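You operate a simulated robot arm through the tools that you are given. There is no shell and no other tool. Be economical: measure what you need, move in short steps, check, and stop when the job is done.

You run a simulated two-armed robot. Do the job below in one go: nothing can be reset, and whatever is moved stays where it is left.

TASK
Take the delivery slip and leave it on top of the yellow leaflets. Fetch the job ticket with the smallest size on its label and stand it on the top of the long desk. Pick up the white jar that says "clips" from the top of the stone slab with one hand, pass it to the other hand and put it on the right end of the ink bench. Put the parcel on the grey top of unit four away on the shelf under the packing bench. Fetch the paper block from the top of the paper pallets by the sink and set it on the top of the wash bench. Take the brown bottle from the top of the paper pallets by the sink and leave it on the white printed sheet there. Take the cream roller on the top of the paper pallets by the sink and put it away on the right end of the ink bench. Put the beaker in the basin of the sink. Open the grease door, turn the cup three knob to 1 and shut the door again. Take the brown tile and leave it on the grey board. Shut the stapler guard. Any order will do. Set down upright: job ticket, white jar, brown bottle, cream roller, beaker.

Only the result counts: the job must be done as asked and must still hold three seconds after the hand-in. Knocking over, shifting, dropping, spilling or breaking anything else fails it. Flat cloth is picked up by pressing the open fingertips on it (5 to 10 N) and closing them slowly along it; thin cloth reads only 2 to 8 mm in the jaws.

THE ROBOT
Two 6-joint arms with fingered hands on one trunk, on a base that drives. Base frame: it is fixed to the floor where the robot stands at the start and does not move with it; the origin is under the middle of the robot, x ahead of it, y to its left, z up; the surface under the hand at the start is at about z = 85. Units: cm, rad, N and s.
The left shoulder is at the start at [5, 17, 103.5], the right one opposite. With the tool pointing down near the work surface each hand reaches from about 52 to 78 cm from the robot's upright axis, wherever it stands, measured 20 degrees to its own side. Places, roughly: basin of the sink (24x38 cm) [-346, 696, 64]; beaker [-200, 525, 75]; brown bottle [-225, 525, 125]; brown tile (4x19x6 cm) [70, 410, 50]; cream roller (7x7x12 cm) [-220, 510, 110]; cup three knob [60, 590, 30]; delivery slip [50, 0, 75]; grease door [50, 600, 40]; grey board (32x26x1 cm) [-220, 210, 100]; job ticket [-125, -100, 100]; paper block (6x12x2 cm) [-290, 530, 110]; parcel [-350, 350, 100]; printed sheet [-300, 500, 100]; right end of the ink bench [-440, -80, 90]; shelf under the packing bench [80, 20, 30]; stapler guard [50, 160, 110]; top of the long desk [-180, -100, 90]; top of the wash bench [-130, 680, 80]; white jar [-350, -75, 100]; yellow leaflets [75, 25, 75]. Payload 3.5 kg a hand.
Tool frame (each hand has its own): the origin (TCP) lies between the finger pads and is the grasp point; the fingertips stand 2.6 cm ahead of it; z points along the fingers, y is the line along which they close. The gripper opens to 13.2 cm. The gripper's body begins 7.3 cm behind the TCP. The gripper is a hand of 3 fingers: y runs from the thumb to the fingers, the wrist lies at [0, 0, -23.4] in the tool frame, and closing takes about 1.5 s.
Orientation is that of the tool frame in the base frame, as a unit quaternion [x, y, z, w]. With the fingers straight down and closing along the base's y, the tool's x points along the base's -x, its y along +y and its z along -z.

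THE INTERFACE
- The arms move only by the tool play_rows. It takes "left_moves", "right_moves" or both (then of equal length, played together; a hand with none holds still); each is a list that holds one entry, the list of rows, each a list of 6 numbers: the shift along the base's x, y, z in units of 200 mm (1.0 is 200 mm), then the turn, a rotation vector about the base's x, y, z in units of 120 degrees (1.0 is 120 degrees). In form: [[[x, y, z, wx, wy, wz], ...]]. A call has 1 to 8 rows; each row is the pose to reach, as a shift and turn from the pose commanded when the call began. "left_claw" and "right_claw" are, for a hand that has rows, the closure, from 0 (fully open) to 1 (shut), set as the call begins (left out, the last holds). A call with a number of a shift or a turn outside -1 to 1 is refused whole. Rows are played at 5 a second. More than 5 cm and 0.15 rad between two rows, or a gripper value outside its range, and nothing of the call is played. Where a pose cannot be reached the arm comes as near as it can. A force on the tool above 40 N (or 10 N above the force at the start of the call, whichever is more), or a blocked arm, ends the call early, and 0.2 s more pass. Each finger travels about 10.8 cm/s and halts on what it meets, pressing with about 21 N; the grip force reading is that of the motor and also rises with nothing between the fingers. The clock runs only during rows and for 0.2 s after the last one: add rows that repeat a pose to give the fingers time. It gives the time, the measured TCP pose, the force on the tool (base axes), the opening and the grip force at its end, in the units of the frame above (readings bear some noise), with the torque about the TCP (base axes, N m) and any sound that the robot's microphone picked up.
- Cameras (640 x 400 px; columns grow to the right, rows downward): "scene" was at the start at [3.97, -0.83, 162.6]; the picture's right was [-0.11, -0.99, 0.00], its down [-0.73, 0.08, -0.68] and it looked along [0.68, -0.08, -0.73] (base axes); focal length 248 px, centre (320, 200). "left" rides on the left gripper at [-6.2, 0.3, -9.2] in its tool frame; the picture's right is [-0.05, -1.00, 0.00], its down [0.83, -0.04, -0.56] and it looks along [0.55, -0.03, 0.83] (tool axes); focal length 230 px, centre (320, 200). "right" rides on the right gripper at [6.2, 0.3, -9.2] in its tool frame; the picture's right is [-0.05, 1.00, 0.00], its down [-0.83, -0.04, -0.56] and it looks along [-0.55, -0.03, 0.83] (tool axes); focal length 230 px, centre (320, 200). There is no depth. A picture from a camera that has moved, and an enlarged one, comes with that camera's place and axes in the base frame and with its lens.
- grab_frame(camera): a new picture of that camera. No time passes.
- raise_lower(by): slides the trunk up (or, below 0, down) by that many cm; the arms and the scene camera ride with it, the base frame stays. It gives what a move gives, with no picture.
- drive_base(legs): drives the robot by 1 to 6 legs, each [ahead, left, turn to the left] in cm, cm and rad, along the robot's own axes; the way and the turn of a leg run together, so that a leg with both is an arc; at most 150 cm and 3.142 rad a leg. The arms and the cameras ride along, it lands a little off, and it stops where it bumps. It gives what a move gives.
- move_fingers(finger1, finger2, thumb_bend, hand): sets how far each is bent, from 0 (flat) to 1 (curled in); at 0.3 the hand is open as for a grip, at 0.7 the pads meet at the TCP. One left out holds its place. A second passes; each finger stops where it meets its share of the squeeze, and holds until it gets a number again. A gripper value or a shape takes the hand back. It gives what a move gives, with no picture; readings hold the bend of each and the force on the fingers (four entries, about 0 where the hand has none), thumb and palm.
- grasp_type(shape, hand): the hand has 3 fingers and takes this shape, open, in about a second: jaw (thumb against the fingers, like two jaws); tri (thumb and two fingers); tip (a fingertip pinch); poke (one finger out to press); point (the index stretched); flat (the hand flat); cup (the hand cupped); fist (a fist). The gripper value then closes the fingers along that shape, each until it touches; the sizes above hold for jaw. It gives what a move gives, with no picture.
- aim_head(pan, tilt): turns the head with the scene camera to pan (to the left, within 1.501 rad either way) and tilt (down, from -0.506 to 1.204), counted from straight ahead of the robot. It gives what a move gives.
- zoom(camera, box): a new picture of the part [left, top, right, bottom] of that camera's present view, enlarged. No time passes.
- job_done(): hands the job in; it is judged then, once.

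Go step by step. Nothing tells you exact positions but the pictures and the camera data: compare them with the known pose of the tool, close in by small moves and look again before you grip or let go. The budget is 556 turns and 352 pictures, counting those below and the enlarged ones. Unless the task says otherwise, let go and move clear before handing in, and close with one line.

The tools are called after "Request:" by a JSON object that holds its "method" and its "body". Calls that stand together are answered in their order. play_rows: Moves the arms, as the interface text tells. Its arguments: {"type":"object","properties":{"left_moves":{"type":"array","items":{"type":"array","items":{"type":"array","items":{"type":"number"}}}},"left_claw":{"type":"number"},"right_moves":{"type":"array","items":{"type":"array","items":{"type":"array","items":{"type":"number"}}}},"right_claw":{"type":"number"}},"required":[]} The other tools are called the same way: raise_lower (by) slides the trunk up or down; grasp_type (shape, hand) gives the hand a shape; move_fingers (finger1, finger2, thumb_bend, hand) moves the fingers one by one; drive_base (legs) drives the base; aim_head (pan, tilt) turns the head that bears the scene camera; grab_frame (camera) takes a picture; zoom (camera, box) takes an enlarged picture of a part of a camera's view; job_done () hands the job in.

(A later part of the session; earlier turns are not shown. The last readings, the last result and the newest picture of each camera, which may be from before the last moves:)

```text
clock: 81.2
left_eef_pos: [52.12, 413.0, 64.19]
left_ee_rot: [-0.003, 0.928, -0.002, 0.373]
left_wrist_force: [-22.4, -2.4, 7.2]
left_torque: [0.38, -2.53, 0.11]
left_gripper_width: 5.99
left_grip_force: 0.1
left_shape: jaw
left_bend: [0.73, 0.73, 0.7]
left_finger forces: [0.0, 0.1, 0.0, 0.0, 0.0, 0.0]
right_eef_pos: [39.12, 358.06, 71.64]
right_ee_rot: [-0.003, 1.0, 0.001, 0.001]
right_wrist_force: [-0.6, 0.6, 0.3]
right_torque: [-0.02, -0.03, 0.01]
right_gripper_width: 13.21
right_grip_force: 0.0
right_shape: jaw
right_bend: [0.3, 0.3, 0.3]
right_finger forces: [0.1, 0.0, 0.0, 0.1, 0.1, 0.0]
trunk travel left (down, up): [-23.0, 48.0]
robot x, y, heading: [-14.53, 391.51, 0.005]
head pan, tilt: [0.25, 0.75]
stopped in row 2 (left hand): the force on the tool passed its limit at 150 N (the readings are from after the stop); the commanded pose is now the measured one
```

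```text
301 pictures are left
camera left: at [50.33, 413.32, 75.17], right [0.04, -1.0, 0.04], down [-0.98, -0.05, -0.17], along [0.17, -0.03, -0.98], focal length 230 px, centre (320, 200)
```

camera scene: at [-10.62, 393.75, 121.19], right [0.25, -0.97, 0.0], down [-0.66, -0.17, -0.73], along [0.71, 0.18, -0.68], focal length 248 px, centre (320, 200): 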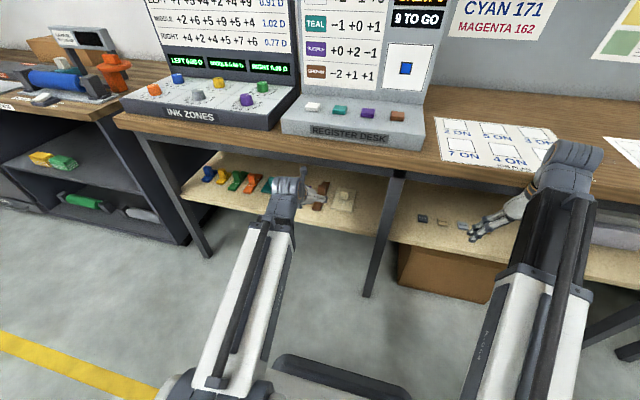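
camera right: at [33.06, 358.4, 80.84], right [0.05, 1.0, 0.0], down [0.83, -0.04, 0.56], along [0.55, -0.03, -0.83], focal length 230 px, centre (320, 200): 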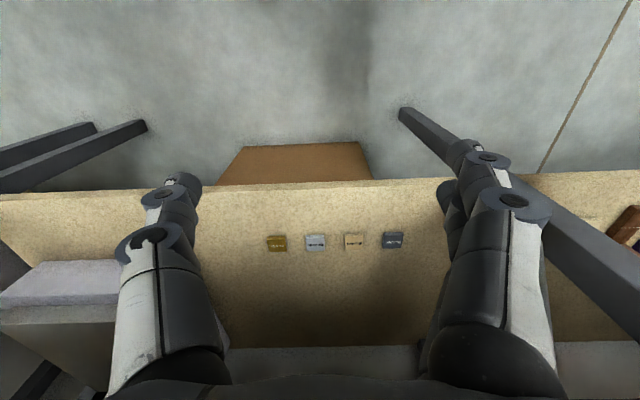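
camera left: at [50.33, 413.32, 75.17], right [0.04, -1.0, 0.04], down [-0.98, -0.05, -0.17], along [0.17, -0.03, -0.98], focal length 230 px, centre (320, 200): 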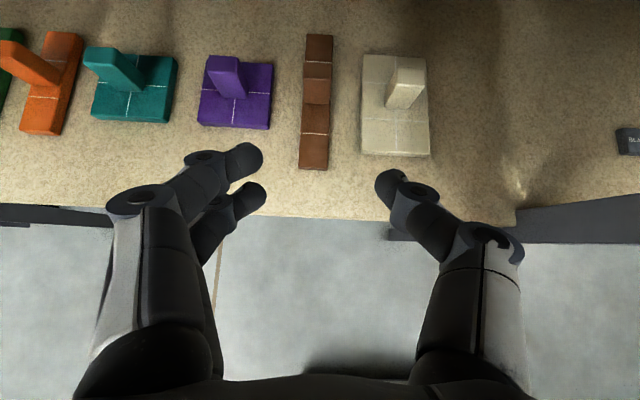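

The wrist hit the desk apron (bottom z≈80). I'll back out, lower the trunk 10 cm and go in lower.

Request:
{"method": "play_rows", "body": {"left_moves": [[[-0.1, 0, 0, 0, 0, 0], [-0.22, 0, 0, 0, 0, 0]]]}}

Request:
{"method": "raise_lower", "body": {"by": -10}}

Request:
{"method": "play_rows", "body": {"left_moves": [[[0.1, 0.01, 0, 0, 0, 0], [0.25, 0.01, 0, 0, 0, 0], [0.4, 0.01, 0, 0, 0, 0]]]}}

Request:
{"method": "grab_frame", "body": {"camera": "left"}}

Request:
{"method": "grab_frame", "body": {"camera": "scene"}}

```text
clock: 81.8
left_eef_pos: [48.03, 413.17, 63.94]
left_ee_rot: [-0.003, 0.929, -0.001, 0.37]
left_wrist_force: [0.5, -0.6, 0.0]
left_torque: [0.01, 0.0, 0.01]
left_gripper_width: 5.99
left_grip_force: 0.0
left_shape: jaw
left_bend: [0.73, 0.73, 0.7]
left_finger forces: [0.0, 0.1, 0.1, 0.0, 0.0, 0.1]
right_eef_pos: [39.21, 358.02, 71.57]
right_ee_rot: [-0.003, 1.0, 0.0, 0.0]
right_wrist_force: [-0.7, -0.7, 0.4]
right_torque: [0.01, 0.05, 0.04]
right_gripper_width: 13.2
right_grip_force: 0.0
right_shape: jaw
right_bend: [0.3, 0.3, 0.3]
right_finger forces: [0.1, 0.0, 0.0, 0.0, 0.0, 0.1]
trunk travel left (down, up): [-23.0, 48.0]
robot x, y, heading: [-14.59, 391.44, 0.007]
head pan, tilt: [0.25, 0.75]
```

```text
clock: 83.1
left_eef_pos: [47.98, 413.22, 53.95]
left_ee_rot: [-0.003, 0.929, -0.001, 0.37]
left_wrist_force: [0.2, -0.7, 0.0]
left_torque: [-0.03, 0.02, -0.01]
left_gripper_width: 5.98
left_grip_force: 0.0
left_shape: jaw
left_bend: [0.73, 0.73, 0.7]
left_finger forces: [0.0, 0.0, 0.0, 0.0, 0.1, 0.1]
right_eef_pos: [39.26, 358.16, 61.53]
right_ee_rot: [-0.003, 1.0, 0.0, 0.0]
right_wrist_force: [0.3, 0.4, 0.3]
right_torque: [0.01, -0.01, 0.01]
right_gripper_width: 13.2
right_grip_force: 0.0
right_shape: jaw
right_bend: [0.3, 0.3, 0.3]
right_finger forces: [0.0, 0.0, 0.1, 0.0, 0.0, 0.1]
trunk travel left (down, up): [-13.0, 58.0]
robot x, y, heading: [-14.81, 391.51, 0.008]
head pan, tilt: [0.25, 0.75]
```

```text
clock: 83.9
left_eef_pos: [56.13, 413.3, 54.04]
left_ee_rot: [-0.004, 0.929, -0.001, 0.371]
left_wrist_force: [0.0, 0.2, -0.8]
left_torque: [0.01, -0.02, 0.01]
left_gripper_width: 5.97
left_grip_force: 0.1
left_shape: jaw
left_bend: [0.73, 0.73, 0.7]
left_finger forces: [0.0, 0.1, 0.0, 0.0, 0.0, 0.1]
right_eef_pos: [39.25, 358.23, 61.57]
right_ee_rot: [-0.004, 1.0, -0.001, 0.0]
right_wrist_force: [-0.5, 1.1, -0.4]
right_torque: [-0.01, 0.02, 0.04]
right_gripper_width: 13.22
right_grip_force: 0.0
right_shape: jaw
right_bend: [0.3, 0.3, 0.3]
right_finger forces: [0.1, 0.0, 0.1, 0.0, 0.1, 0.0]
trunk travel left (down, up): [-13.0, 58.0]
robot x, y, heading: [-14.78, 391.56, 0.002]
head pan, tilt: [0.25, 0.75]
```

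```text
300 pictures are left
camera left: at [54.39, 413.62, 64.93], right [0.04, -1.0, 0.04], down [-0.98, -0.05, -0.17], along [0.17, -0.03, -0.98], focal length 230 px, centre (320, 200)
```

left: 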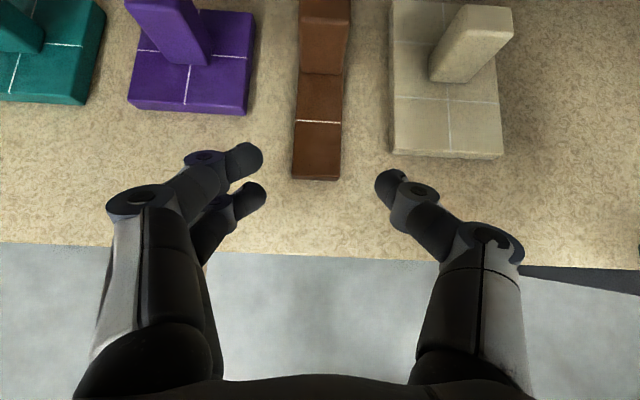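

```text
299 pictures are left
camera scene: at [-10.63, 393.75, 111.19], right [0.25, -0.97, 0.0], down [-0.66, -0.17, -0.73], along [0.71, 0.19, -0.68], focal length 248 px, centre (320, 200)
```

scene: 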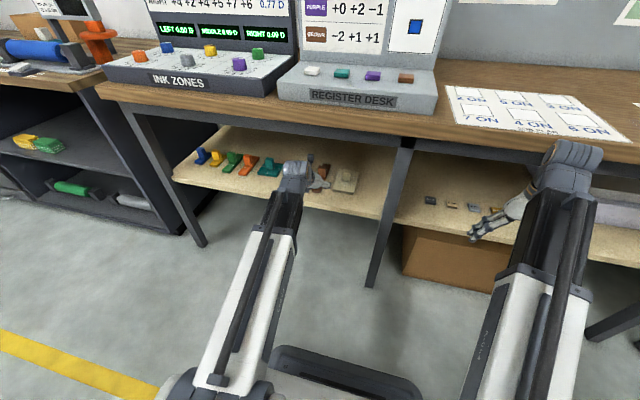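

Aligned; advance 11 cm to straddle the knob.

Request:
{"method": "play_rows", "body": {"left_moves": [[[0.15, -0.01, 0, 0, 0, 0], [0.3, -0.015, 0, 0, 0, 0], [0.45, -0.015, 0, 0, 0, 0], [0.56, -0.015, 0, 0, 0, 0]]]}}

Request:
{"method": "grab_frame", "body": {"camera": "left"}}

```text
clock: 84.9
left_eef_pos: [67.37, 413.06, 53.85]
left_ee_rot: [-0.004, 0.929, -0.002, 0.371]
left_wrist_force: [0.2, -1.2, -0.8]
left_torque: [-0.01, 0.0, -0.04]
left_gripper_width: 6.01
left_grip_force: 0.1
left_shape: jaw
left_bend: [0.73, 0.73, 0.7]
left_finger forces: [0.0, 0.0, 0.1, 0.1, 0.1, 0.0]
right_eef_pos: [39.34, 358.15, 61.57]
right_ee_rot: [-0.004, 1.0, 0.001, 0.0]
right_wrist_force: [0.7, -0.4, 0.3]
right_torque: [0.01, 0.0, 0.02]
right_gripper_width: 13.21
right_grip_force: 0.1
right_shape: jaw
right_bend: [0.3, 0.3, 0.3]
right_finger forces: [0.0, 0.1, 0.1, 0.1, 0.0, 0.0]
trunk travel left (down, up): [-13.0, 58.0]
robot x, y, heading: [-14.98, 391.75, 0.008]
head pan, tilt: [0.25, 0.75]
```

```text
298 pictures are left
camera left: at [65.52, 413.41, 64.8], right [0.04, -1.0, 0.04], down [-0.98, -0.05, -0.17], along [0.17, -0.03, -0.98], focal length 230 px, centre (320, 200)
```

left: 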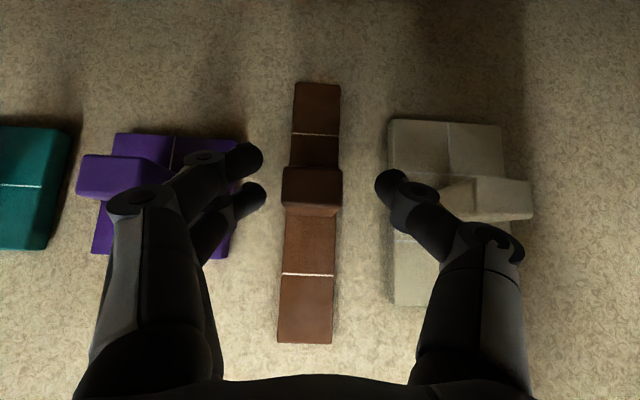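

Knob is between the pads. Close and lift slightly.

Request:
{"method": "play_rows", "body": {"left_moves": [[[0.01, 0.01, -0.01, 0, 0, 0], [0.01, 0.01, -0.01, 0, 0, 0], [0.01, 0.01, -0.01, 0, 0, 0], [0.01, 0.01, -0.01, 0, 0, 0], [0.01, 0.01, -0.01, 0, 0, 0], [0.01, 0.01, -0.01, 0, 0, 0]]], "left_claw": 1}}

Request:
{"method": "play_rows", "body": {"left_moves": [[[0, 0, 0.05, 0, 0, 0], [0, 0, 0.15, 0, 0, 0], [0, 0, 0.25, 0, 0, 0]]]}}

Request:
{"method": "grab_frame", "body": {"camera": "left"}}

```text
clock: 86.3
left_eef_pos: [67.46, 413.3, 53.74]
left_ee_rot: [-0.003, 0.929, -0.001, 0.37]
left_wrist_force: [0.4, -0.2, 1.0]
left_torque: [0.0, 0.02, -0.04]
left_gripper_width: 2.63
left_grip_force: 21.1
left_shape: jaw
left_bend: [0.73, 0.73, 0.7]
left_finger forces: [9.0, 9.6, 0.0, 0.1, 18.9, 0.1]
right_eef_pos: [39.15, 358.05, 61.52]
right_ee_rot: [-0.003, 1.0, 0.0, 0.0]
right_wrist_force: [-0.1, 0.2, -1.2]
right_torque: [0.0, 0.0, 0.0]
right_gripper_width: 13.19
right_grip_force: 0.0
right_shape: jaw
right_bend: [0.3, 0.3, 0.3]
right_finger forces: [0.0, 0.0, 0.0, 0.1, 0.0, 0.1]
trunk travel left (down, up): [-13.0, 58.0]
robot x, y, heading: [-14.74, 391.53, 0.007]
head pan, tilt: [0.25, 0.75]
```

```text
clock: 87.3
left_eef_pos: [66.59, 413.34, 54.93]
left_ee_rot: [-0.005, 0.937, -0.003, 0.348]
left_wrist_force: [-1.0, -0.3, -0.2]
left_torque: [-0.01, 0.02, 0.01]
left_gripper_width: 2.63
left_grip_force: 21.0
left_shape: jaw
left_bend: [0.73, 0.73, 0.7]
left_finger forces: [8.1, 9.4, 0.1, 0.1, 18.8, 0.1]
right_eef_pos: [39.26, 358.24, 61.66]
right_ee_rot: [-0.004, 1.0, -0.001, -0.003]
right_wrist_force: [-0.4, 0.1, 0.3]
right_torque: [-0.03, 0.01, 0.01]
right_gripper_width: 13.18
right_grip_force: 0.1
right_shape: jaw
right_bend: [0.3, 0.3, 0.3]
right_finger forces: [0.0, 0.0, 0.0, 0.0, 0.0, 0.0]
trunk travel left (down, up): [-13.0, 58.0]
robot x, y, heading: [-14.81, 391.59, 0.006]
head pan, tilt: [0.25, 0.75]
stopped in row 3 (left hand): the arm was blocked; the commanded pose is now the measured one
```

```text
297 pictures are left
camera left: at [65.35, 413.62, 65.9], right [0.05, -1.0, 0.04], down [-0.99, -0.05, -0.12], along [0.12, -0.04, -0.99], focal length 230 px, centre (320, 200)
```

left: 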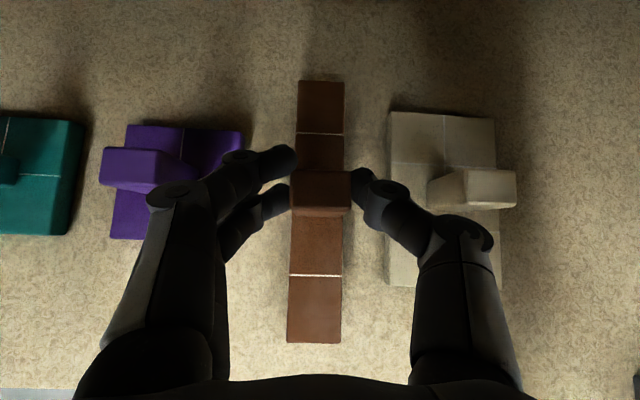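

The wrist touches the desk apron from below; the tile is lifted about 1 cm, so I'll pull straight back out.

Request:
{"method": "play_rows", "body": {"left_moves": [[[-0.1, 0, -0.01, 0, 0, 0], [-0.25, 0, -0.01, 0, 0, 0], [-0.4, 0, -0.01, 0, 0, 0], [-0.55, 0, 0, 0, 0, 0], [-0.7, 0, 0, 0, 0, 0], [-0.85, 0, 0, 0, 0, 0]]]}}

Request:
{"method": "grab_frame", "body": {"camera": "left"}}

```text
clock: 88.7
left_eef_pos: [49.6, 413.03, 55.91]
left_ee_rot: [-0.004, 0.935, -0.003, 0.354]
left_wrist_force: [0.1, -0.6, -0.7]
left_torque: [-0.02, 0.02, 0.01]
left_gripper_width: 2.62
left_grip_force: 21.3
left_shape: jaw
left_bend: [0.73, 0.73, 0.7]
left_finger forces: [7.9, 9.6, 0.0, 0.0, 18.7, 0.0]
right_eef_pos: [38.98, 358.07, 61.54]
right_ee_rot: [-0.004, 1.0, 0.0, 0.0]
right_wrist_force: [-0.2, 0.4, 1.0]
right_torque: [0.03, -0.02, -0.01]
right_gripper_width: 13.2
right_grip_force: 0.0
right_shape: jaw
right_bend: [0.3, 0.3, 0.3]
right_finger forces: [0.0, 0.0, 0.0, 0.1, 0.1, 0.1]
trunk travel left (down, up): [-13.0, 58.0]
robot x, y, heading: [-14.94, 391.37, 0.002]
head pan, tilt: [0.25, 0.75]
```

```text
296 pictures are left
camera left: at [48.15, 413.36, 66.82], right [0.04, -1.0, 0.04], down [-0.99, -0.05, -0.13], along [0.14, -0.04, -0.99], focal length 230 px, centre (320, 200)
```

left: 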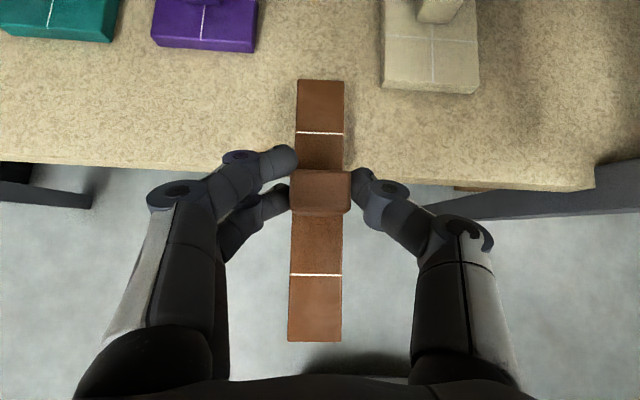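

The tile is held. I need a bit more room: back the base 5 cm and then pull the hand further in.

Request:
{"method": "drive_base", "body": {"legs": [[-5, 0, 0]]}}

Request:
{"method": "play_rows", "body": {"left_moves": [[[-0.1, 0, 0, 0, 0, 0], [-0.2, 0, 0, 0, 0.03, 0], [-0.3, 0, 0, 0, 0.06, 0]]]}}

Request:
{"method": "grab_frame", "body": {"camera": "left"}}

```text
clock: 89.7
left_eef_pos: [44.44, 412.98, 55.84]
left_ee_rot: [-0.004, 0.935, -0.003, 0.354]
left_wrist_force: [-1.2, -0.2, -1.5]
left_torque: [-0.03, 0.0, -0.05]
left_gripper_width: 2.64
left_grip_force: 21.3
left_shape: jaw
left_bend: [0.73, 0.73, 0.7]
left_finger forces: [7.9, 9.5, 0.1, 0.1, 18.7, 0.0]
right_eef_pos: [34.0, 357.9, 61.6]
right_ee_rot: [-0.004, 1.0, -0.001, 0.0]
right_wrist_force: [-0.2, 0.9, 0.3]
right_torque: [0.01, 0.01, 0.01]
right_gripper_width: 13.18
right_grip_force: 0.1
right_shape: jaw
right_bend: [0.3, 0.3, 0.3]
right_finger forces: [0.0, 0.1, 0.0, 0.1, 0.0, 0.0]
trunk travel left (down, up): [-13.0, 58.0]
robot x, y, heading: [-20.04, 391.8, 0.004]
head pan, tilt: [0.25, 0.75]
```

```text
clock: 90.5
left_eef_pos: [38.6, 412.97, 55.91]
left_ee_rot: [-0.004, 0.956, -0.002, 0.293]
left_wrist_force: [-0.7, -0.8, -1.2]
left_torque: [0.01, 0.03, 0.02]
left_gripper_width: 2.61
left_grip_force: 20.9
left_shape: jaw
left_bend: [0.73, 0.73, 0.7]
left_finger forces: [7.7, 9.6, 0.0, 0.0, 18.7, 0.0]
left hand out of reach, approached as far as the arm can: row 3
right_eef_pos: [33.92, 358.08, 61.6]
right_ee_rot: [-0.004, 1.0, 0.0, -0.001]
right_wrist_force: [-0.9, 0.2, -0.4]
right_torque: [-0.01, 0.0, 0.0]
right_gripper_width: 13.18
right_grip_force: 0.1
right_shape: jaw
right_bend: [0.3, 0.3, 0.3]
right_finger forces: [0.0, 0.0, 0.1, 0.0, 0.0, 0.1]
trunk travel left (down, up): [-13.0, 58.0]
robot x, y, heading: [-19.94, 391.61, 0.007]
head pan, tilt: [0.25, 0.75]
```

```text
295 pictures are left
camera left: at [38.75, 413.29, 67.02], right [0.05, -1.0, 0.04], down [-1.0, -0.05, -0.01], along [0.01, -0.04, -1.0], focal length 230 px, centre (320, 200)
```

left: 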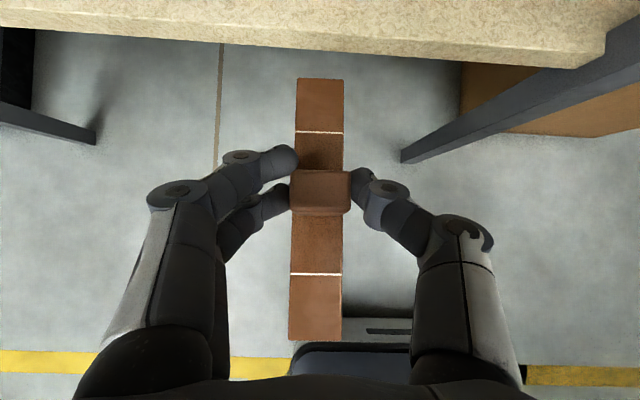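

The tile is out. I'll slide right to clear the wooden table, back off, then turn left to survey the other side.

Request:
{"method": "drive_base", "body": {"legs": [[0, -32, 0], [-14, 0, 0]]}}

Request:
{"method": "raise_lower", "body": {"by": 40}}

Request:
{"method": "raise_lower", "body": {"by": 18}}

Request:
{"method": "aim_head", "body": {"pan": 1.5, "tilt": 0.4}}

Request:
{"method": "grab_frame", "body": {"camera": "scene"}}

```text
clock: 93.6
left_eef_pos: [34.49, 374.78, 56.02]
left_ee_rot: [0.035, 0.955, -0.014, 0.293]
left_wrist_force: [-0.7, 0.6, -1.0]
left_torque: [-0.02, 0.01, 0.0]
left_gripper_width: 2.53
left_grip_force: 21.2
left_shape: jaw
left_bend: [0.73, 0.73, 0.7]
left_finger forces: [7.1, 11.0, 0.0, 0.0, 18.3, 0.1]
right_eef_pos: [25.34, 320.54, 61.54]
right_ee_rot: [0.037, 0.999, 0.0, -0.001]
right_wrist_force: [-0.4, -0.6, 0.0]
right_torque: [-0.01, 0.04, 0.02]
right_gripper_width: 13.17
right_grip_force: 0.0
right_shape: jaw
right_bend: [0.3, 0.3, 0.3]
right_finger forces: [0.1, 0.0, 0.0, 0.0, 0.0, 0.0]
trunk travel left (down, up): [-13.0, 58.0]
robot x, y, heading: [-25.86, 358.51, -0.079]
head pan, tilt: [0.25, 0.75]
stopped in leg 2: the robot was blocked; the commanded pose is now the measured one
```

```text
clock: 97.4
left_eef_pos: [34.65, 374.74, 95.89]
left_ee_rot: [0.035, 0.955, -0.013, 0.293]
left_wrist_force: [0.8, -0.8, -1.1]
left_torque: [0.02, 0.03, 0.0]
left_gripper_width: 2.53
left_grip_force: 21.0
left_shape: jaw
left_bend: [0.73, 0.73, 0.7]
left_finger forces: [7.1, 11.0, 0.1, 0.0, 18.4, 0.0]
right_eef_pos: [25.36, 320.52, 101.61]
right_ee_rot: [0.038, 0.999, 0.0, -0.001]
right_wrist_force: [-0.6, 0.1, 0.3]
right_torque: [-0.02, 0.02, 0.0]
right_gripper_width: 13.18
right_grip_force: 0.1
right_shape: jaw
right_bend: [0.3, 0.3, 0.3]
right_finger forces: [0.1, 0.1, 0.1, 0.0, 0.0, 0.0]
trunk travel left (down, up): [-53.0, 18.0]
robot x, y, heading: [-25.79, 358.26, -0.077]
head pan, tilt: [0.25, 0.75]
```

```text
clock: 99.4
left_eef_pos: [34.57, 374.9, 113.96]
left_ee_rot: [0.035, 0.956, -0.015, 0.292]
left_wrist_force: [0.7, -0.6, -1.1]
left_torque: [-0.04, -0.01, 0.01]
left_gripper_width: 2.52
left_grip_force: 20.6
left_shape: jaw
left_bend: [0.73, 0.73, 0.7]
left_finger forces: [7.0, 11.0, 0.0, 0.1, 18.2, 0.0]
right_eef_pos: [25.46, 320.53, 119.57]
right_ee_rot: [0.037, 0.999, 0.0, 0.0]
right_wrist_force: [0.5, -0.8, 0.3]
right_torque: [0.01, -0.01, -0.04]
right_gripper_width: 13.18
right_grip_force: 0.1
right_shape: jaw
right_bend: [0.3, 0.3, 0.3]
right_finger forces: [0.0, 0.0, 0.0, 0.0, 0.1, 0.0]
trunk travel left (down, up): [-71.0, 0.0]
robot x, y, heading: [-25.59, 358.51, -0.073]
head pan, tilt: [0.25, 0.75]
```

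```text
clock: 100.8
left_eef_pos: [34.62, 374.81, 113.97]
left_ee_rot: [0.036, 0.955, -0.015, 0.294]
left_wrist_force: [-0.4, 0.3, -1.0]
left_torque: [-0.03, -0.02, -0.02]
left_gripper_width: 2.54
left_grip_force: 21.1
left_shape: jaw
left_bend: [0.73, 0.73, 0.7]
left_finger forces: [7.1, 11.1, 0.0, 0.0, 18.2, 0.0]
right_eef_pos: [25.34, 320.43, 119.48]
right_ee_rot: [0.037, 0.999, 0.0, 0.0]
right_wrist_force: [0.7, 0.1, -0.1]
right_torque: [0.0, 0.02, 0.02]
right_gripper_width: 13.16
right_grip_force: 0.0
right_shape: jaw
right_bend: [0.3, 0.3, 0.3]
right_finger forces: [0.0, 0.0, 0.1, 0.1, 0.1, 0.0]
trunk travel left (down, up): [-71.0, 0.0]
robot x, y, heading: [-26.09, 358.43, -0.077]
head pan, tilt: [1.499, 0.4]
```

```text
294 pictures are left
camera scene: at [-28.28, 367.82, 172.3], right [0.99, -0.15, 0.0], down [-0.06, -0.39, -0.92], along [0.14, 0.91, -0.39], focal length 248 px, centre (320, 200)
```

scene: 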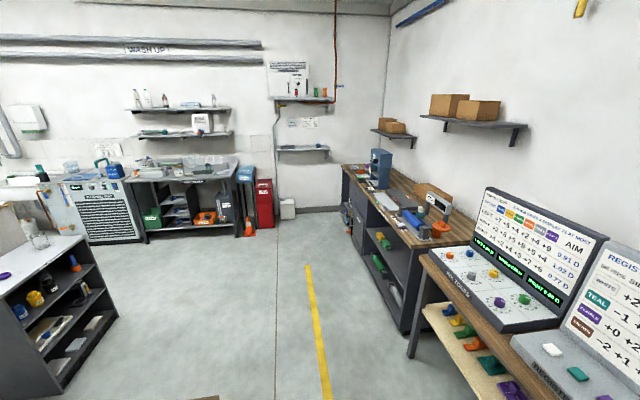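

Still tight near the table. I'll go forward, straighten, slide left to the open floor at y≈480 and turn to face -x to survey.

Request:
{"method": "drive_base", "body": {"legs": [[9, 0, 0.077], [0, 60, 0], [0, 62, 0], [0, 0, 1.57]]}}

Request:
{"method": "aim_head", "body": {"pan": 0.8, "tilt": 0.4}}

Request:
{"method": "grab_frame", "body": {"camera": "scene"}}

Request:
{"method": "aim_head", "body": {"pan": 1.5, "tilt": 0.5}}

Request:
{"method": "grab_frame", "body": {"camera": "scene"}}

```text
clock: 111.9
left_eef_pos: [-38.6, 540.58, 113.82]
left_ee_rot: [0.676, -0.676, -0.205, -0.21]
left_wrist_force: [-0.8, -0.2, -0.7]
left_torque: [-0.01, -0.03, 0.01]
left_gripper_width: 2.46
left_grip_force: 20.9
left_shape: jaw
left_bend: [0.74, 0.73, 0.7]
left_finger forces: [6.1, 12.2, 0.0, 0.0, 17.9, 0.0]
right_eef_pos: [16.37, 535.43, 119.58]
right_ee_rot: [-0.707, 0.707, -0.001, 0.001]
right_wrist_force: [-1.0, -0.1, -0.6]
right_torque: [0.01, -0.02, -0.01]
right_gripper_width: 13.19
right_grip_force: 0.0
right_shape: jaw
right_bend: [0.3, 0.3, 0.3]
right_finger forces: [0.0, 0.1, 0.0, 0.1, 0.1, 0.0]
trunk travel left (down, up): [-71.0, 0.0]
robot x, y, heading: [-17.7, 481.59, 1.567]
head pan, tilt: [1.499, 0.4]
```

```text
clock: 113.0
left_eef_pos: [-38.54, 540.55, 113.92]
left_ee_rot: [0.676, -0.676, -0.205, -0.21]
left_wrist_force: [-0.8, 0.1, -1.1]
left_torque: [-0.01, 0.03, 0.02]
left_gripper_width: 2.45
left_grip_force: 21.3
left_shape: jaw
left_bend: [0.74, 0.73, 0.7]
left_finger forces: [6.1, 12.2, 0.0, 0.0, 17.9, 0.1]
right_eef_pos: [16.38, 535.39, 119.49]
right_ee_rot: [-0.707, 0.708, 0.0, -0.001]
right_wrist_force: [0.6, -0.1, 0.0]
right_torque: [-0.01, -0.01, 0.02]
right_gripper_width: 13.19
right_grip_force: 0.1
right_shape: jaw
right_bend: [0.3, 0.3, 0.3]
right_finger forces: [0.1, 0.0, 0.1, 0.0, 0.1, 0.0]
trunk travel left (down, up): [-71.0, 0.0]
robot x, y, heading: [-18.1, 481.58, 1.574]
head pan, tilt: [0.799, 0.4]
```

```text
293 pictures are left
camera scene: at [-24.13, 484.2, 172.3], right [0.7, 0.72, 0.0], down [0.28, -0.27, -0.92], along [-0.66, 0.64, -0.39], focal length 248 px, centre (320, 200)
```

scene: 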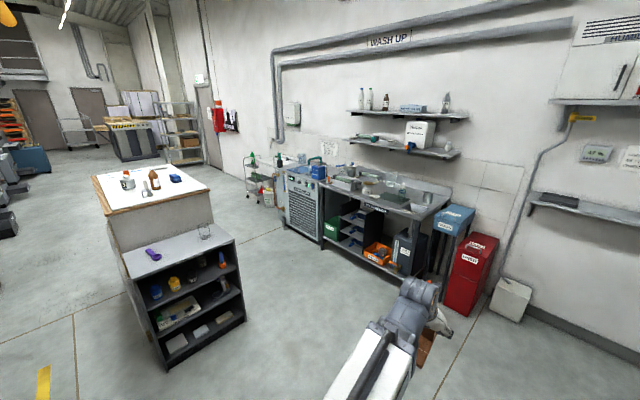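

```text
clock: 114.0
left_eef_pos: [-38.62, 540.77, 113.98]
left_ee_rot: [0.676, -0.675, -0.205, -0.21]
left_wrist_force: [-0.3, -0.5, -1.4]
left_torque: [0.04, 0.0, -0.02]
left_gripper_width: 2.45
left_grip_force: 21.2
left_shape: jaw
left_bend: [0.74, 0.73, 0.7]
left_finger forces: [6.0, 12.2, 0.0, 0.0, 17.9, 0.0]
right_eef_pos: [16.33, 535.26, 119.6]
right_ee_rot: [0.707, -0.707, 0.0, 0.0]
right_wrist_force: [0.5, -0.7, 0.9]
right_torque: [-0.01, 0.0, 0.0]
right_gripper_width: 13.19
right_grip_force: 0.0
right_shape: jaw
right_bend: [0.3, 0.3, 0.3]
right_finger forces: [0.0, 0.0, 0.0, 0.0, 0.0, 0.1]
trunk travel left (down, up): [-71.0, 0.0]
robot x, y, heading: [-17.43, 481.56, 1.564]
head pan, tilt: [1.499, 0.499]
```

```text
292 pictures are left
camera scene: at [-26.56, 478.41, 171.39], right [0.07, 1.0, 0.0], down [0.48, -0.04, -0.88], along [-0.88, 0.06, -0.48], focal length 248 px, centre (320, 200)
```

scene: 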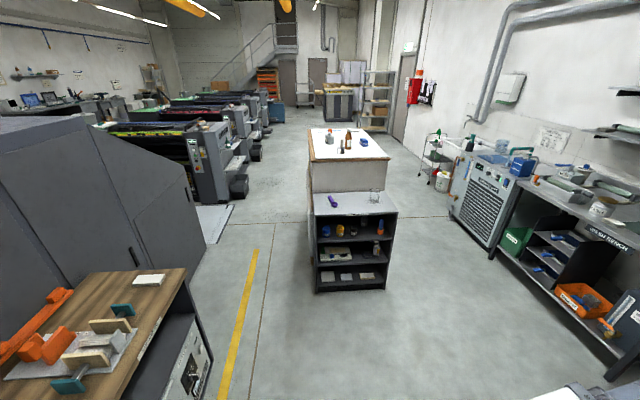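

The room layout is clear: rack with beaker at (-176,515), white pallets behind it, sink bench on the right, press units left. With the tile in the left hand I'll also fetch the cream roller with the right hand. First raise the left hand and move along the aisle.

Request:
{"method": "play_rows", "body": {"left_moves": [[[0, -0.05, 0.2, 0, 0, 0], [0, -0.1, 0.4, 0, 0, 0], [0, -0.1, 0.6, 0, 0, 0], [0, -0.1, 0.8, 0, 0, 0]]]}}

Request:
{"method": "drive_base", "body": {"legs": [[-26, 0, 0], [0, 120, 0]]}}

Request:
{"method": "aim_head", "body": {"pan": 0.5, "tilt": 0.7}}

Request:
{"method": "grab_frame", "body": {"camera": "scene"}}

```text
clock: 115.0
left_eef_pos: [-38.38, 538.57, 130.06]
left_ee_rot: [0.676, -0.676, -0.204, -0.21]
left_wrist_force: [0.0, -0.1, -2.5]
left_torque: [0.04, -0.02, 0.03]
left_gripper_width: 2.46
left_grip_force: 20.9
left_shape: jaw
left_bend: [0.74, 0.73, 0.7]
left_finger forces: [6.1, 12.3, 0.1, 0.0, 17.8, 0.0]
right_eef_pos: [16.35, 535.27, 119.66]
right_ee_rot: [-0.707, 0.708, 0.0, 0.0]
right_wrist_force: [1.2, -0.6, 0.4]
right_torque: [0.0, 0.02, -0.02]
right_gripper_width: 13.18
right_grip_force: 0.1
right_shape: jaw
right_bend: [0.3, 0.3, 0.3]
right_finger forces: [0.1, 0.0, 0.1, 0.0, 0.0, 0.1]
trunk travel left (down, up): [-71.0, 0.0]
robot x, y, heading: [-17.5, 481.39, 1.575]
head pan, tilt: [1.499, 0.499]
```

```text
clock: 122.6
left_eef_pos: [-158.87, 512.11, 129.83]
left_ee_rot: [-0.676, 0.676, 0.205, 0.209]
left_wrist_force: [-0.1, -0.2, -0.6]
left_torque: [0.02, 0.0, 0.03]
left_gripper_width: 2.46
left_grip_force: 21.0
left_shape: jaw
left_bend: [0.74, 0.73, 0.7]
left_finger forces: [6.0, 12.3, 0.1, 0.0, 17.7, 0.0]
right_eef_pos: [-104.11, 508.92, 119.62]
right_ee_rot: [-0.706, 0.708, -0.001, 0.002]
right_wrist_force: [-0.1, 0.0, 0.5]
right_torque: [0.0, -0.04, -0.02]
right_gripper_width: 13.2
right_grip_force: 0.0
right_shape: jaw
right_bend: [0.3, 0.3, 0.3]
right_finger forces: [0.0, 0.0, 0.0, 0.0, 0.1, 0.0]
trunk travel left (down, up): [-71.0, 0.0]
robot x, y, heading: [-138.02, 455.27, 1.567]
head pan, tilt: [1.499, 0.499]
```

```text
clock: 123.9
left_eef_pos: [-158.92, 512.17, 129.92]
left_ee_rot: [0.676, -0.676, -0.206, -0.21]
left_wrist_force: [-0.3, 0.8, -0.4]
left_torque: [0.01, -0.01, 0.01]
left_gripper_width: 2.47
left_grip_force: 21.2
left_shape: jaw
left_bend: [0.74, 0.73, 0.7]
left_finger forces: [6.0, 12.3, 0.0, 0.1, 17.8, 0.0]
right_eef_pos: [-104.1, 508.88, 119.54]
right_ee_rot: [-0.707, 0.707, 0.001, 0.0]
right_wrist_force: [1.1, 1.3, 0.3]
right_torque: [-0.02, 0.01, -0.02]
right_gripper_width: 13.18
right_grip_force: 0.0
right_shape: jaw
right_bend: [0.3, 0.3, 0.3]
right_finger forces: [0.1, 0.1, 0.0, 0.0, 0.1, 0.0]
trunk travel left (down, up): [-71.0, 0.0]
robot x, y, heading: [-137.98, 454.95, 1.566]
head pan, tilt: [0.499, 0.7]
```

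```text
291 pictures are left
camera scene: at [-142.09, 458.77, 169.62], right [0.88, 0.48, 0.0], down [0.31, -0.57, -0.77], along [-0.37, 0.67, -0.64], focal length 248 px, centre (320, 200)
```

scene: 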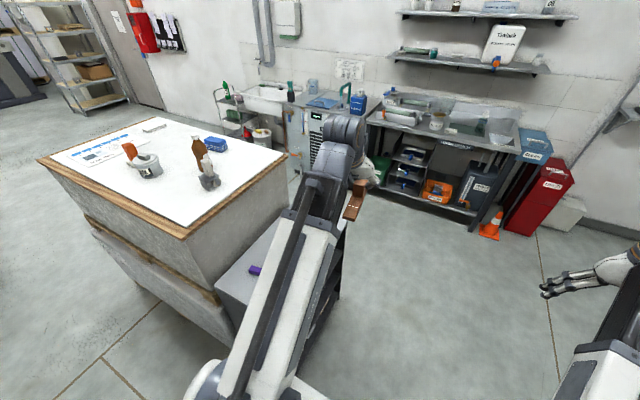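

Request:
{"method": "zoom", "body": {"camera": "scene", "box": [40, 100, 300, 262]}}

```text
2.46 times, centred on (170, 181) of scene
camera zoom: at [-142.09, 458.77, 169.62], right [0.88, 0.48, 0.0], down [0.31, -0.57, -0.77], along [-0.37, 0.67, -0.64], focal length 610 px, centre (689, 247)
```

zoom: 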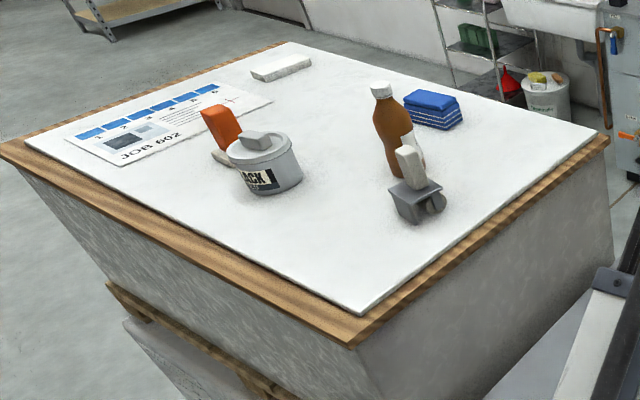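

I see the roller on a small grey stand near (-229,514), the bottle just behind it, the tub, sheet "JOB 602" and a white block. I'll move to x≈-243 with the left hand raised, then look.

Request:
{"method": "play_rows", "body": {"left_moves": [[[0, 0, 0.15, 0, 0, 0], [0, 0, 0.3, 0, 0, 0], [0, 0, 0.4, 0, 0, 0]]]}}

Request:
{"method": "drive_base", "body": {"legs": [[-14, 0, 0], [0, 106, 0]]}}

Request:
{"method": "aim_head", "body": {"pan": -0.1, "tilt": 0.8}}

Request:
{"method": "grab_frame", "body": {"camera": "scene"}}

Request:
{"method": "grab_frame", "body": {"camera": "right"}}

```text
clock: 124.7
left_eef_pos: [-158.84, 512.2, 138.0]
left_ee_rot: [0.676, -0.676, -0.206, -0.21]
left_wrist_force: [0.1, -0.2, -1.8]
left_torque: [-0.03, -0.02, -0.01]
left_gripper_width: 2.45
left_grip_force: 21.0
left_shape: jaw
left_bend: [0.74, 0.73, 0.7]
left_finger forces: [5.9, 12.4, 0.1, 0.1, 17.7, 0.0]
right_eef_pos: [-104.05, 508.82, 119.67]
right_ee_rot: [-0.706, 0.708, 0.0, 0.0]
right_wrist_force: [0.8, 0.8, -0.5]
right_torque: [-0.01, -0.02, 0.0]
right_gripper_width: 13.19
right_grip_force: 0.0
right_shape: jaw
right_bend: [0.3, 0.3, 0.3]
right_finger forces: [0.0, 0.0, 0.0, 0.1, 0.0, 0.0]
trunk travel left (down, up): [-71.0, 0.0]
robot x, y, heading: [-138.42, 455.62, 1.574]
head pan, tilt: [0.499, 0.7]
```

```text
clock: 125.9
left_eef_pos: [-160.45, 503.51, 137.84]
left_ee_rot: [0.681, -0.67, -0.207, -0.209]
left_wrist_force: [0.3, 0.3, -1.8]
left_torque: [-0.02, -0.01, -0.06]
left_gripper_width: 2.43
left_grip_force: 20.8
left_shape: jaw
left_bend: [0.74, 0.73, 0.7]
left_finger forces: [5.8, 12.4, 0.0, 0.1, 17.6, 0.0]
right_eef_pos: [-105.56, 500.9, 119.47]
right_ee_rot: [0.712, -0.702, 0.001, 0.001]
right_wrist_force: [-0.3, -0.1, 0.3]
right_torque: [-0.05, -0.01, 0.03]
right_gripper_width: 13.22
right_grip_force: 0.0
right_shape: jaw
right_bend: [0.3, 0.3, 0.3]
right_finger forces: [0.1, 0.0, 0.0, 0.1, 0.0, 0.1]
trunk travel left (down, up): [-71.0, 0.0]
robot x, y, heading: [-138.3, 446.64, 1.587]
head pan, tilt: [0.499, 0.7]
stopped in leg 1: the robot was blocked; the commanded pose is now the measured one
```

```text
clock: 126.9
left_eef_pos: [-160.37, 503.18, 138.07]
left_ee_rot: [0.681, -0.671, -0.208, -0.209]
left_wrist_force: [0.3, -0.5, -1.3]
left_torque: [0.01, 0.0, 0.03]
left_gripper_width: 2.45
left_grip_force: 20.7
left_shape: jaw
left_bend: [0.74, 0.73, 0.7]
left_finger forces: [5.9, 12.5, 0.1, 0.0, 17.6, 0.0]
right_eef_pos: [-105.53, 500.76, 119.54]
right_ee_rot: [0.711, -0.703, 0.001, -0.001]
right_wrist_force: [0.5, -0.4, 0.2]
right_torque: [0.0, 0.0, 0.03]
right_gripper_width: 13.2
right_grip_force: 0.1
right_shape: jaw
right_bend: [0.3, 0.3, 0.3]
right_finger forces: [0.0, 0.1, 0.0, 0.0, 0.0, 0.0]
trunk travel left (down, up): [-71.0, 0.0]
robot x, y, heading: [-138.85, 446.53, 1.59]
head pan, tilt: [-0.099, 0.799]
```

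```text
289 pictures are left
camera scene: at [-137.78, 450.66, 168.79], right [1.0, -0.08, 0.0], down [-0.06, -0.71, -0.7], along [0.06, 0.69, -0.72], focal length 248 px, centre (320, 200)
```

scene: 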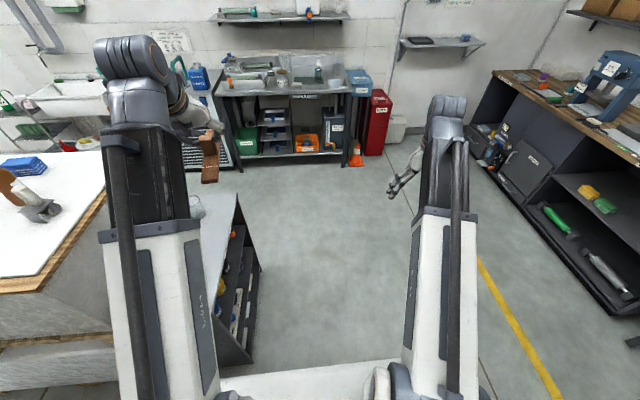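

```text
288 pictures are left
camera right: at [-105.73, 494.61, 128.85], right [-1.0, 0.04, 0.0], down [0.03, 0.83, 0.56], along [0.02, 0.55, -0.83], focal length 230 px, centre (320, 200)
```

right: 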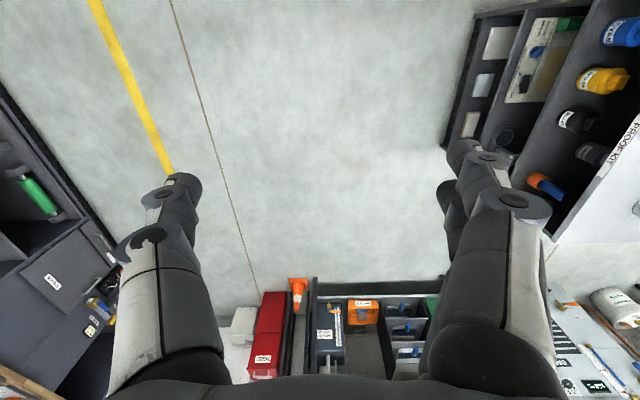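

The table end blocks backing here, so I'll slide left at y≈447 first.

Request:
{"method": "drive_base", "body": {"legs": [[0, 102, -0.015]]}}

Request:
{"method": "grab_frame", "body": {"camera": "scene"}}

Request:
{"method": "grab_frame", "body": {"camera": "right"}}

```text
clock: 132.2
left_eef_pos: [-260.51, 503.03, 137.88]
left_ee_rot: [-0.674, 0.677, 0.205, 0.211]
left_wrist_force: [0.3, -0.2, -0.4]
left_torque: [-0.04, -0.01, -0.04]
left_gripper_width: 2.44
left_grip_force: 21.1
left_shape: jaw
left_bend: [0.74, 0.73, 0.7]
left_finger forces: [5.7, 12.4, 0.1, 0.0, 17.6, 0.0]
right_eef_pos: [-205.67, 499.54, 119.56]
right_ee_rot: [-0.704, 0.71, 0.0, 0.001]
right_wrist_force: [0.6, -0.5, 0.4]
right_torque: [0.0, -0.01, -0.01]
right_gripper_width: 13.19
right_grip_force: 0.1
right_shape: jaw
right_bend: [0.3, 0.3, 0.3]
right_finger forces: [0.1, 0.0, 0.0, 0.1, 0.0, 0.0]
trunk travel left (down, up): [-71.0, 0.0]
robot x, y, heading: [-239.68, 445.91, 1.565]
head pan, tilt: [-0.099, 0.799]
```

```text
287 pictures are left
camera scene: at [-238.91, 450.11, 168.79], right [0.99, -0.1, 0.0], down [-0.07, -0.71, -0.7], along [0.07, 0.69, -0.72], focal length 248 px, centre (320, 200)
```

scene: 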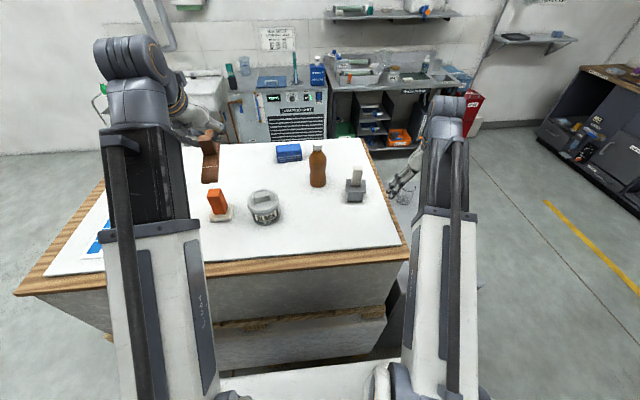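

```text
286 pictures are left
camera right: at [-205.98, 493.41, 128.86], right [-1.0, 0.06, 0.0], down [0.05, 0.83, 0.55], along [0.03, 0.55, -0.83], focal length 230 px, centre (320, 200)
```

right: 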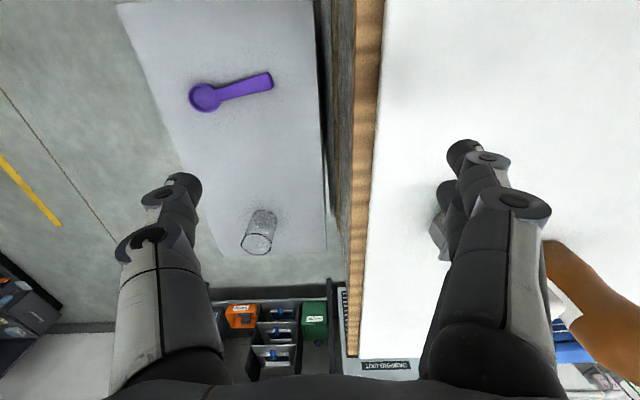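

Request:
{"method": "zoom", "body": {"camera": "scene", "box": [160, 120, 420, 282]}}

Request:
{"method": "zoom", "body": {"camera": "scene", "box": [290, 130, 390, 193]}}

```text
2.46 times, centred on (290, 201) of scene
camera zoom: at [-238.91, 450.11, 168.79], right [0.99, -0.1, 0.0], down [-0.07, -0.71, -0.7], along [0.07, 0.69, -0.72], focal length 610 px, centre (394, 198)
```

zoom: 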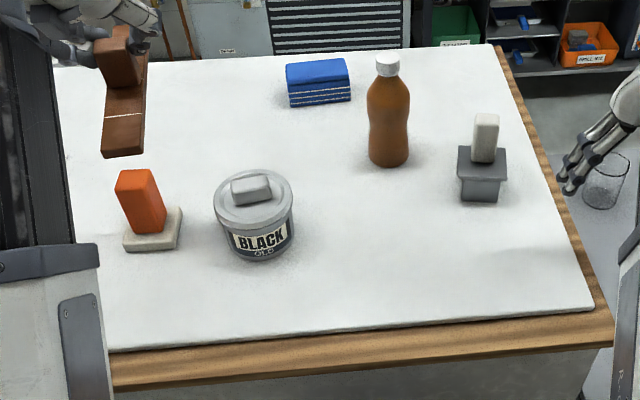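

```text
6.35 times, centred on (340, 162) of scene
camera zoom: at [-238.91, 450.11, 168.79], right [0.99, -0.1, 0.0], down [-0.07, -0.71, -0.7], along [0.07, 0.69, -0.72], focal length 1573 px, centre (193, 444)
```

zoom: 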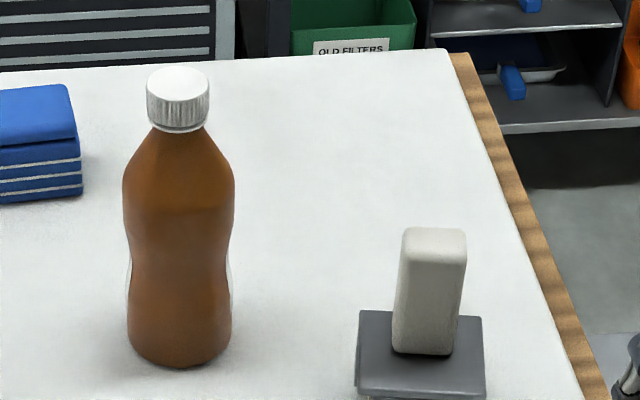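

The roller (grey base, cream upright grip) is at (-219.6,514), with the bottle at (-233,519). I'll bring the right hand above with a narrower opening.

Request:
{"method": "play_rows", "body": {"right_moves": [[[-0.1, 0.1, 0.15, 0, 0, 0], [-0.25, 0.25, 0.17, 0, 0, 0], [-0.4, 0.4, 0.17, 0, 0, 0], [-0.55, 0.57, 0.17, 0, 0, 0], [-0.695, 0.725, 0.17, 0, 0, 0]]], "right_claw": 0.5}}

Request:
{"method": "grab_frame", "body": {"camera": "right"}}

Request:
{"method": "zoom", "body": {"camera": "scene", "box": [280, 110, 440, 210]}}

```text
clock: 133.4
left_eef_pos: [-260.44, 503.16, 137.99]
left_ee_rot: [-0.674, 0.678, 0.205, 0.212]
left_wrist_force: [-0.1, -0.4, -1.1]
left_torque: [-0.02, -0.01, -0.02]
left_gripper_width: 2.44
left_grip_force: 21.0
left_shape: jaw
left_bend: [0.74, 0.73, 0.7]
left_finger forces: [5.6, 12.5, 0.0, 0.0, 17.5, 0.0]
right_eef_pos: [-219.49, 513.97, 122.9]
right_ee_rot: [-0.705, 0.71, -0.001, -0.001]
right_wrist_force: [-0.2, -0.1, -0.7]
right_torque: [0.01, 0.02, 0.0]
right_gripper_width: 6.67
right_grip_force: 0.0
right_shape: jaw
right_bend: [0.73, 0.73, 0.7]
right_finger forces: [0.1, 0.1, 0.0, 0.0, 0.0, 0.0]
trunk travel left (down, up): [-71.0, 0.0]
robot x, y, heading: [-239.73, 446.08, 1.565]
head pan, tilt: [-0.099, 0.799]
```

```text
283 pictures are left
camera right: at [-219.85, 507.97, 132.11], right [-1.0, 0.06, 0.0], down [0.05, 0.83, 0.55], along [0.03, 0.55, -0.83], focal length 230 px, centre (320, 200)
```

right: 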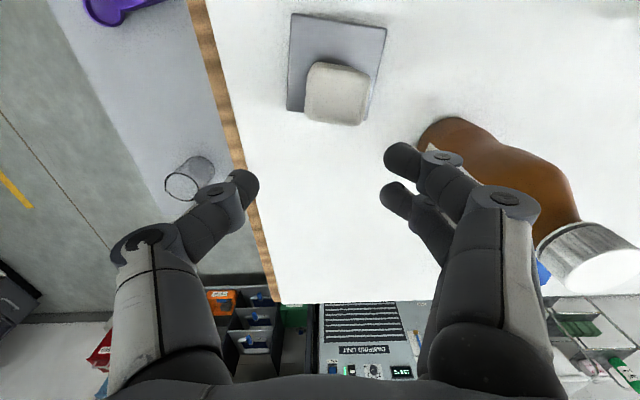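

```text
4.00 times, centred on (360, 160) of scene
camera zoom: at [-238.9, 450.15, 168.79], right [0.99, -0.1, 0.0], down [-0.07, -0.71, -0.7], along [0.07, 0.69, -0.72], focal length 991 px, centre (160, 360)
```

zoom: 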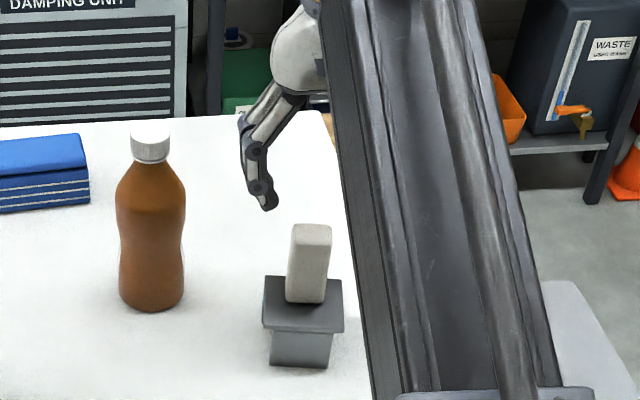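

Triangulating: the cream grip's top is at (-220.8,509.8,119.8) and its plate at z≈114. Shift over it, then descend.

Request:
{"method": "play_rows", "body": {"right_moves": [[[-0.03, -0.1, 0.04, 0, 0, 0], [-0.06, -0.2, 0.04, 0, 0, 0], [-0.06, -0.2, -0.05, 0, 0, 0]]]}}

Request:
{"method": "grab_frame", "body": {"camera": "right"}}

```text
clock: 134.2
left_eef_pos: [-260.37, 502.97, 137.95]
left_ee_rot: [-0.675, 0.677, 0.206, 0.21]
left_wrist_force: [0.3, 1.1, -1.7]
left_torque: [0.01, 0.04, -0.02]
left_gripper_width: 2.43
left_grip_force: 20.9
left_shape: jaw
left_bend: [0.74, 0.73, 0.7]
left_finger forces: [5.6, 12.4, 0.0, 0.0, 17.5, 0.1]
right_eef_pos: [-220.77, 510.07, 121.86]
right_ee_rot: [-0.705, 0.71, 0.0, 0.001]
right_wrist_force: [-0.3, 0.1, 0.3]
right_torque: [0.02, 0.0, -0.03]
right_gripper_width: 6.64
right_grip_force: 0.1
right_shape: jaw
right_bend: [0.73, 0.73, 0.7]
right_finger forces: [0.0, 0.0, 0.0, 0.0, 0.0, 0.0]
trunk travel left (down, up): [-71.0, 0.0]
robot x, y, heading: [-239.64, 445.99, 1.564]
head pan, tilt: [-0.099, 0.799]
```

```text
281 pictures are left
camera right: at [-221.08, 504.0, 131.14], right [-1.0, 0.06, 0.0], down [0.05, 0.83, 0.56], along [0.03, 0.55, -0.83], focal length 230 px, centre (320, 200)
```

right: 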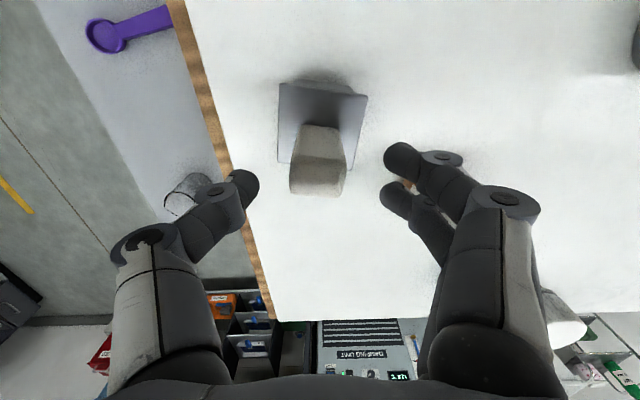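

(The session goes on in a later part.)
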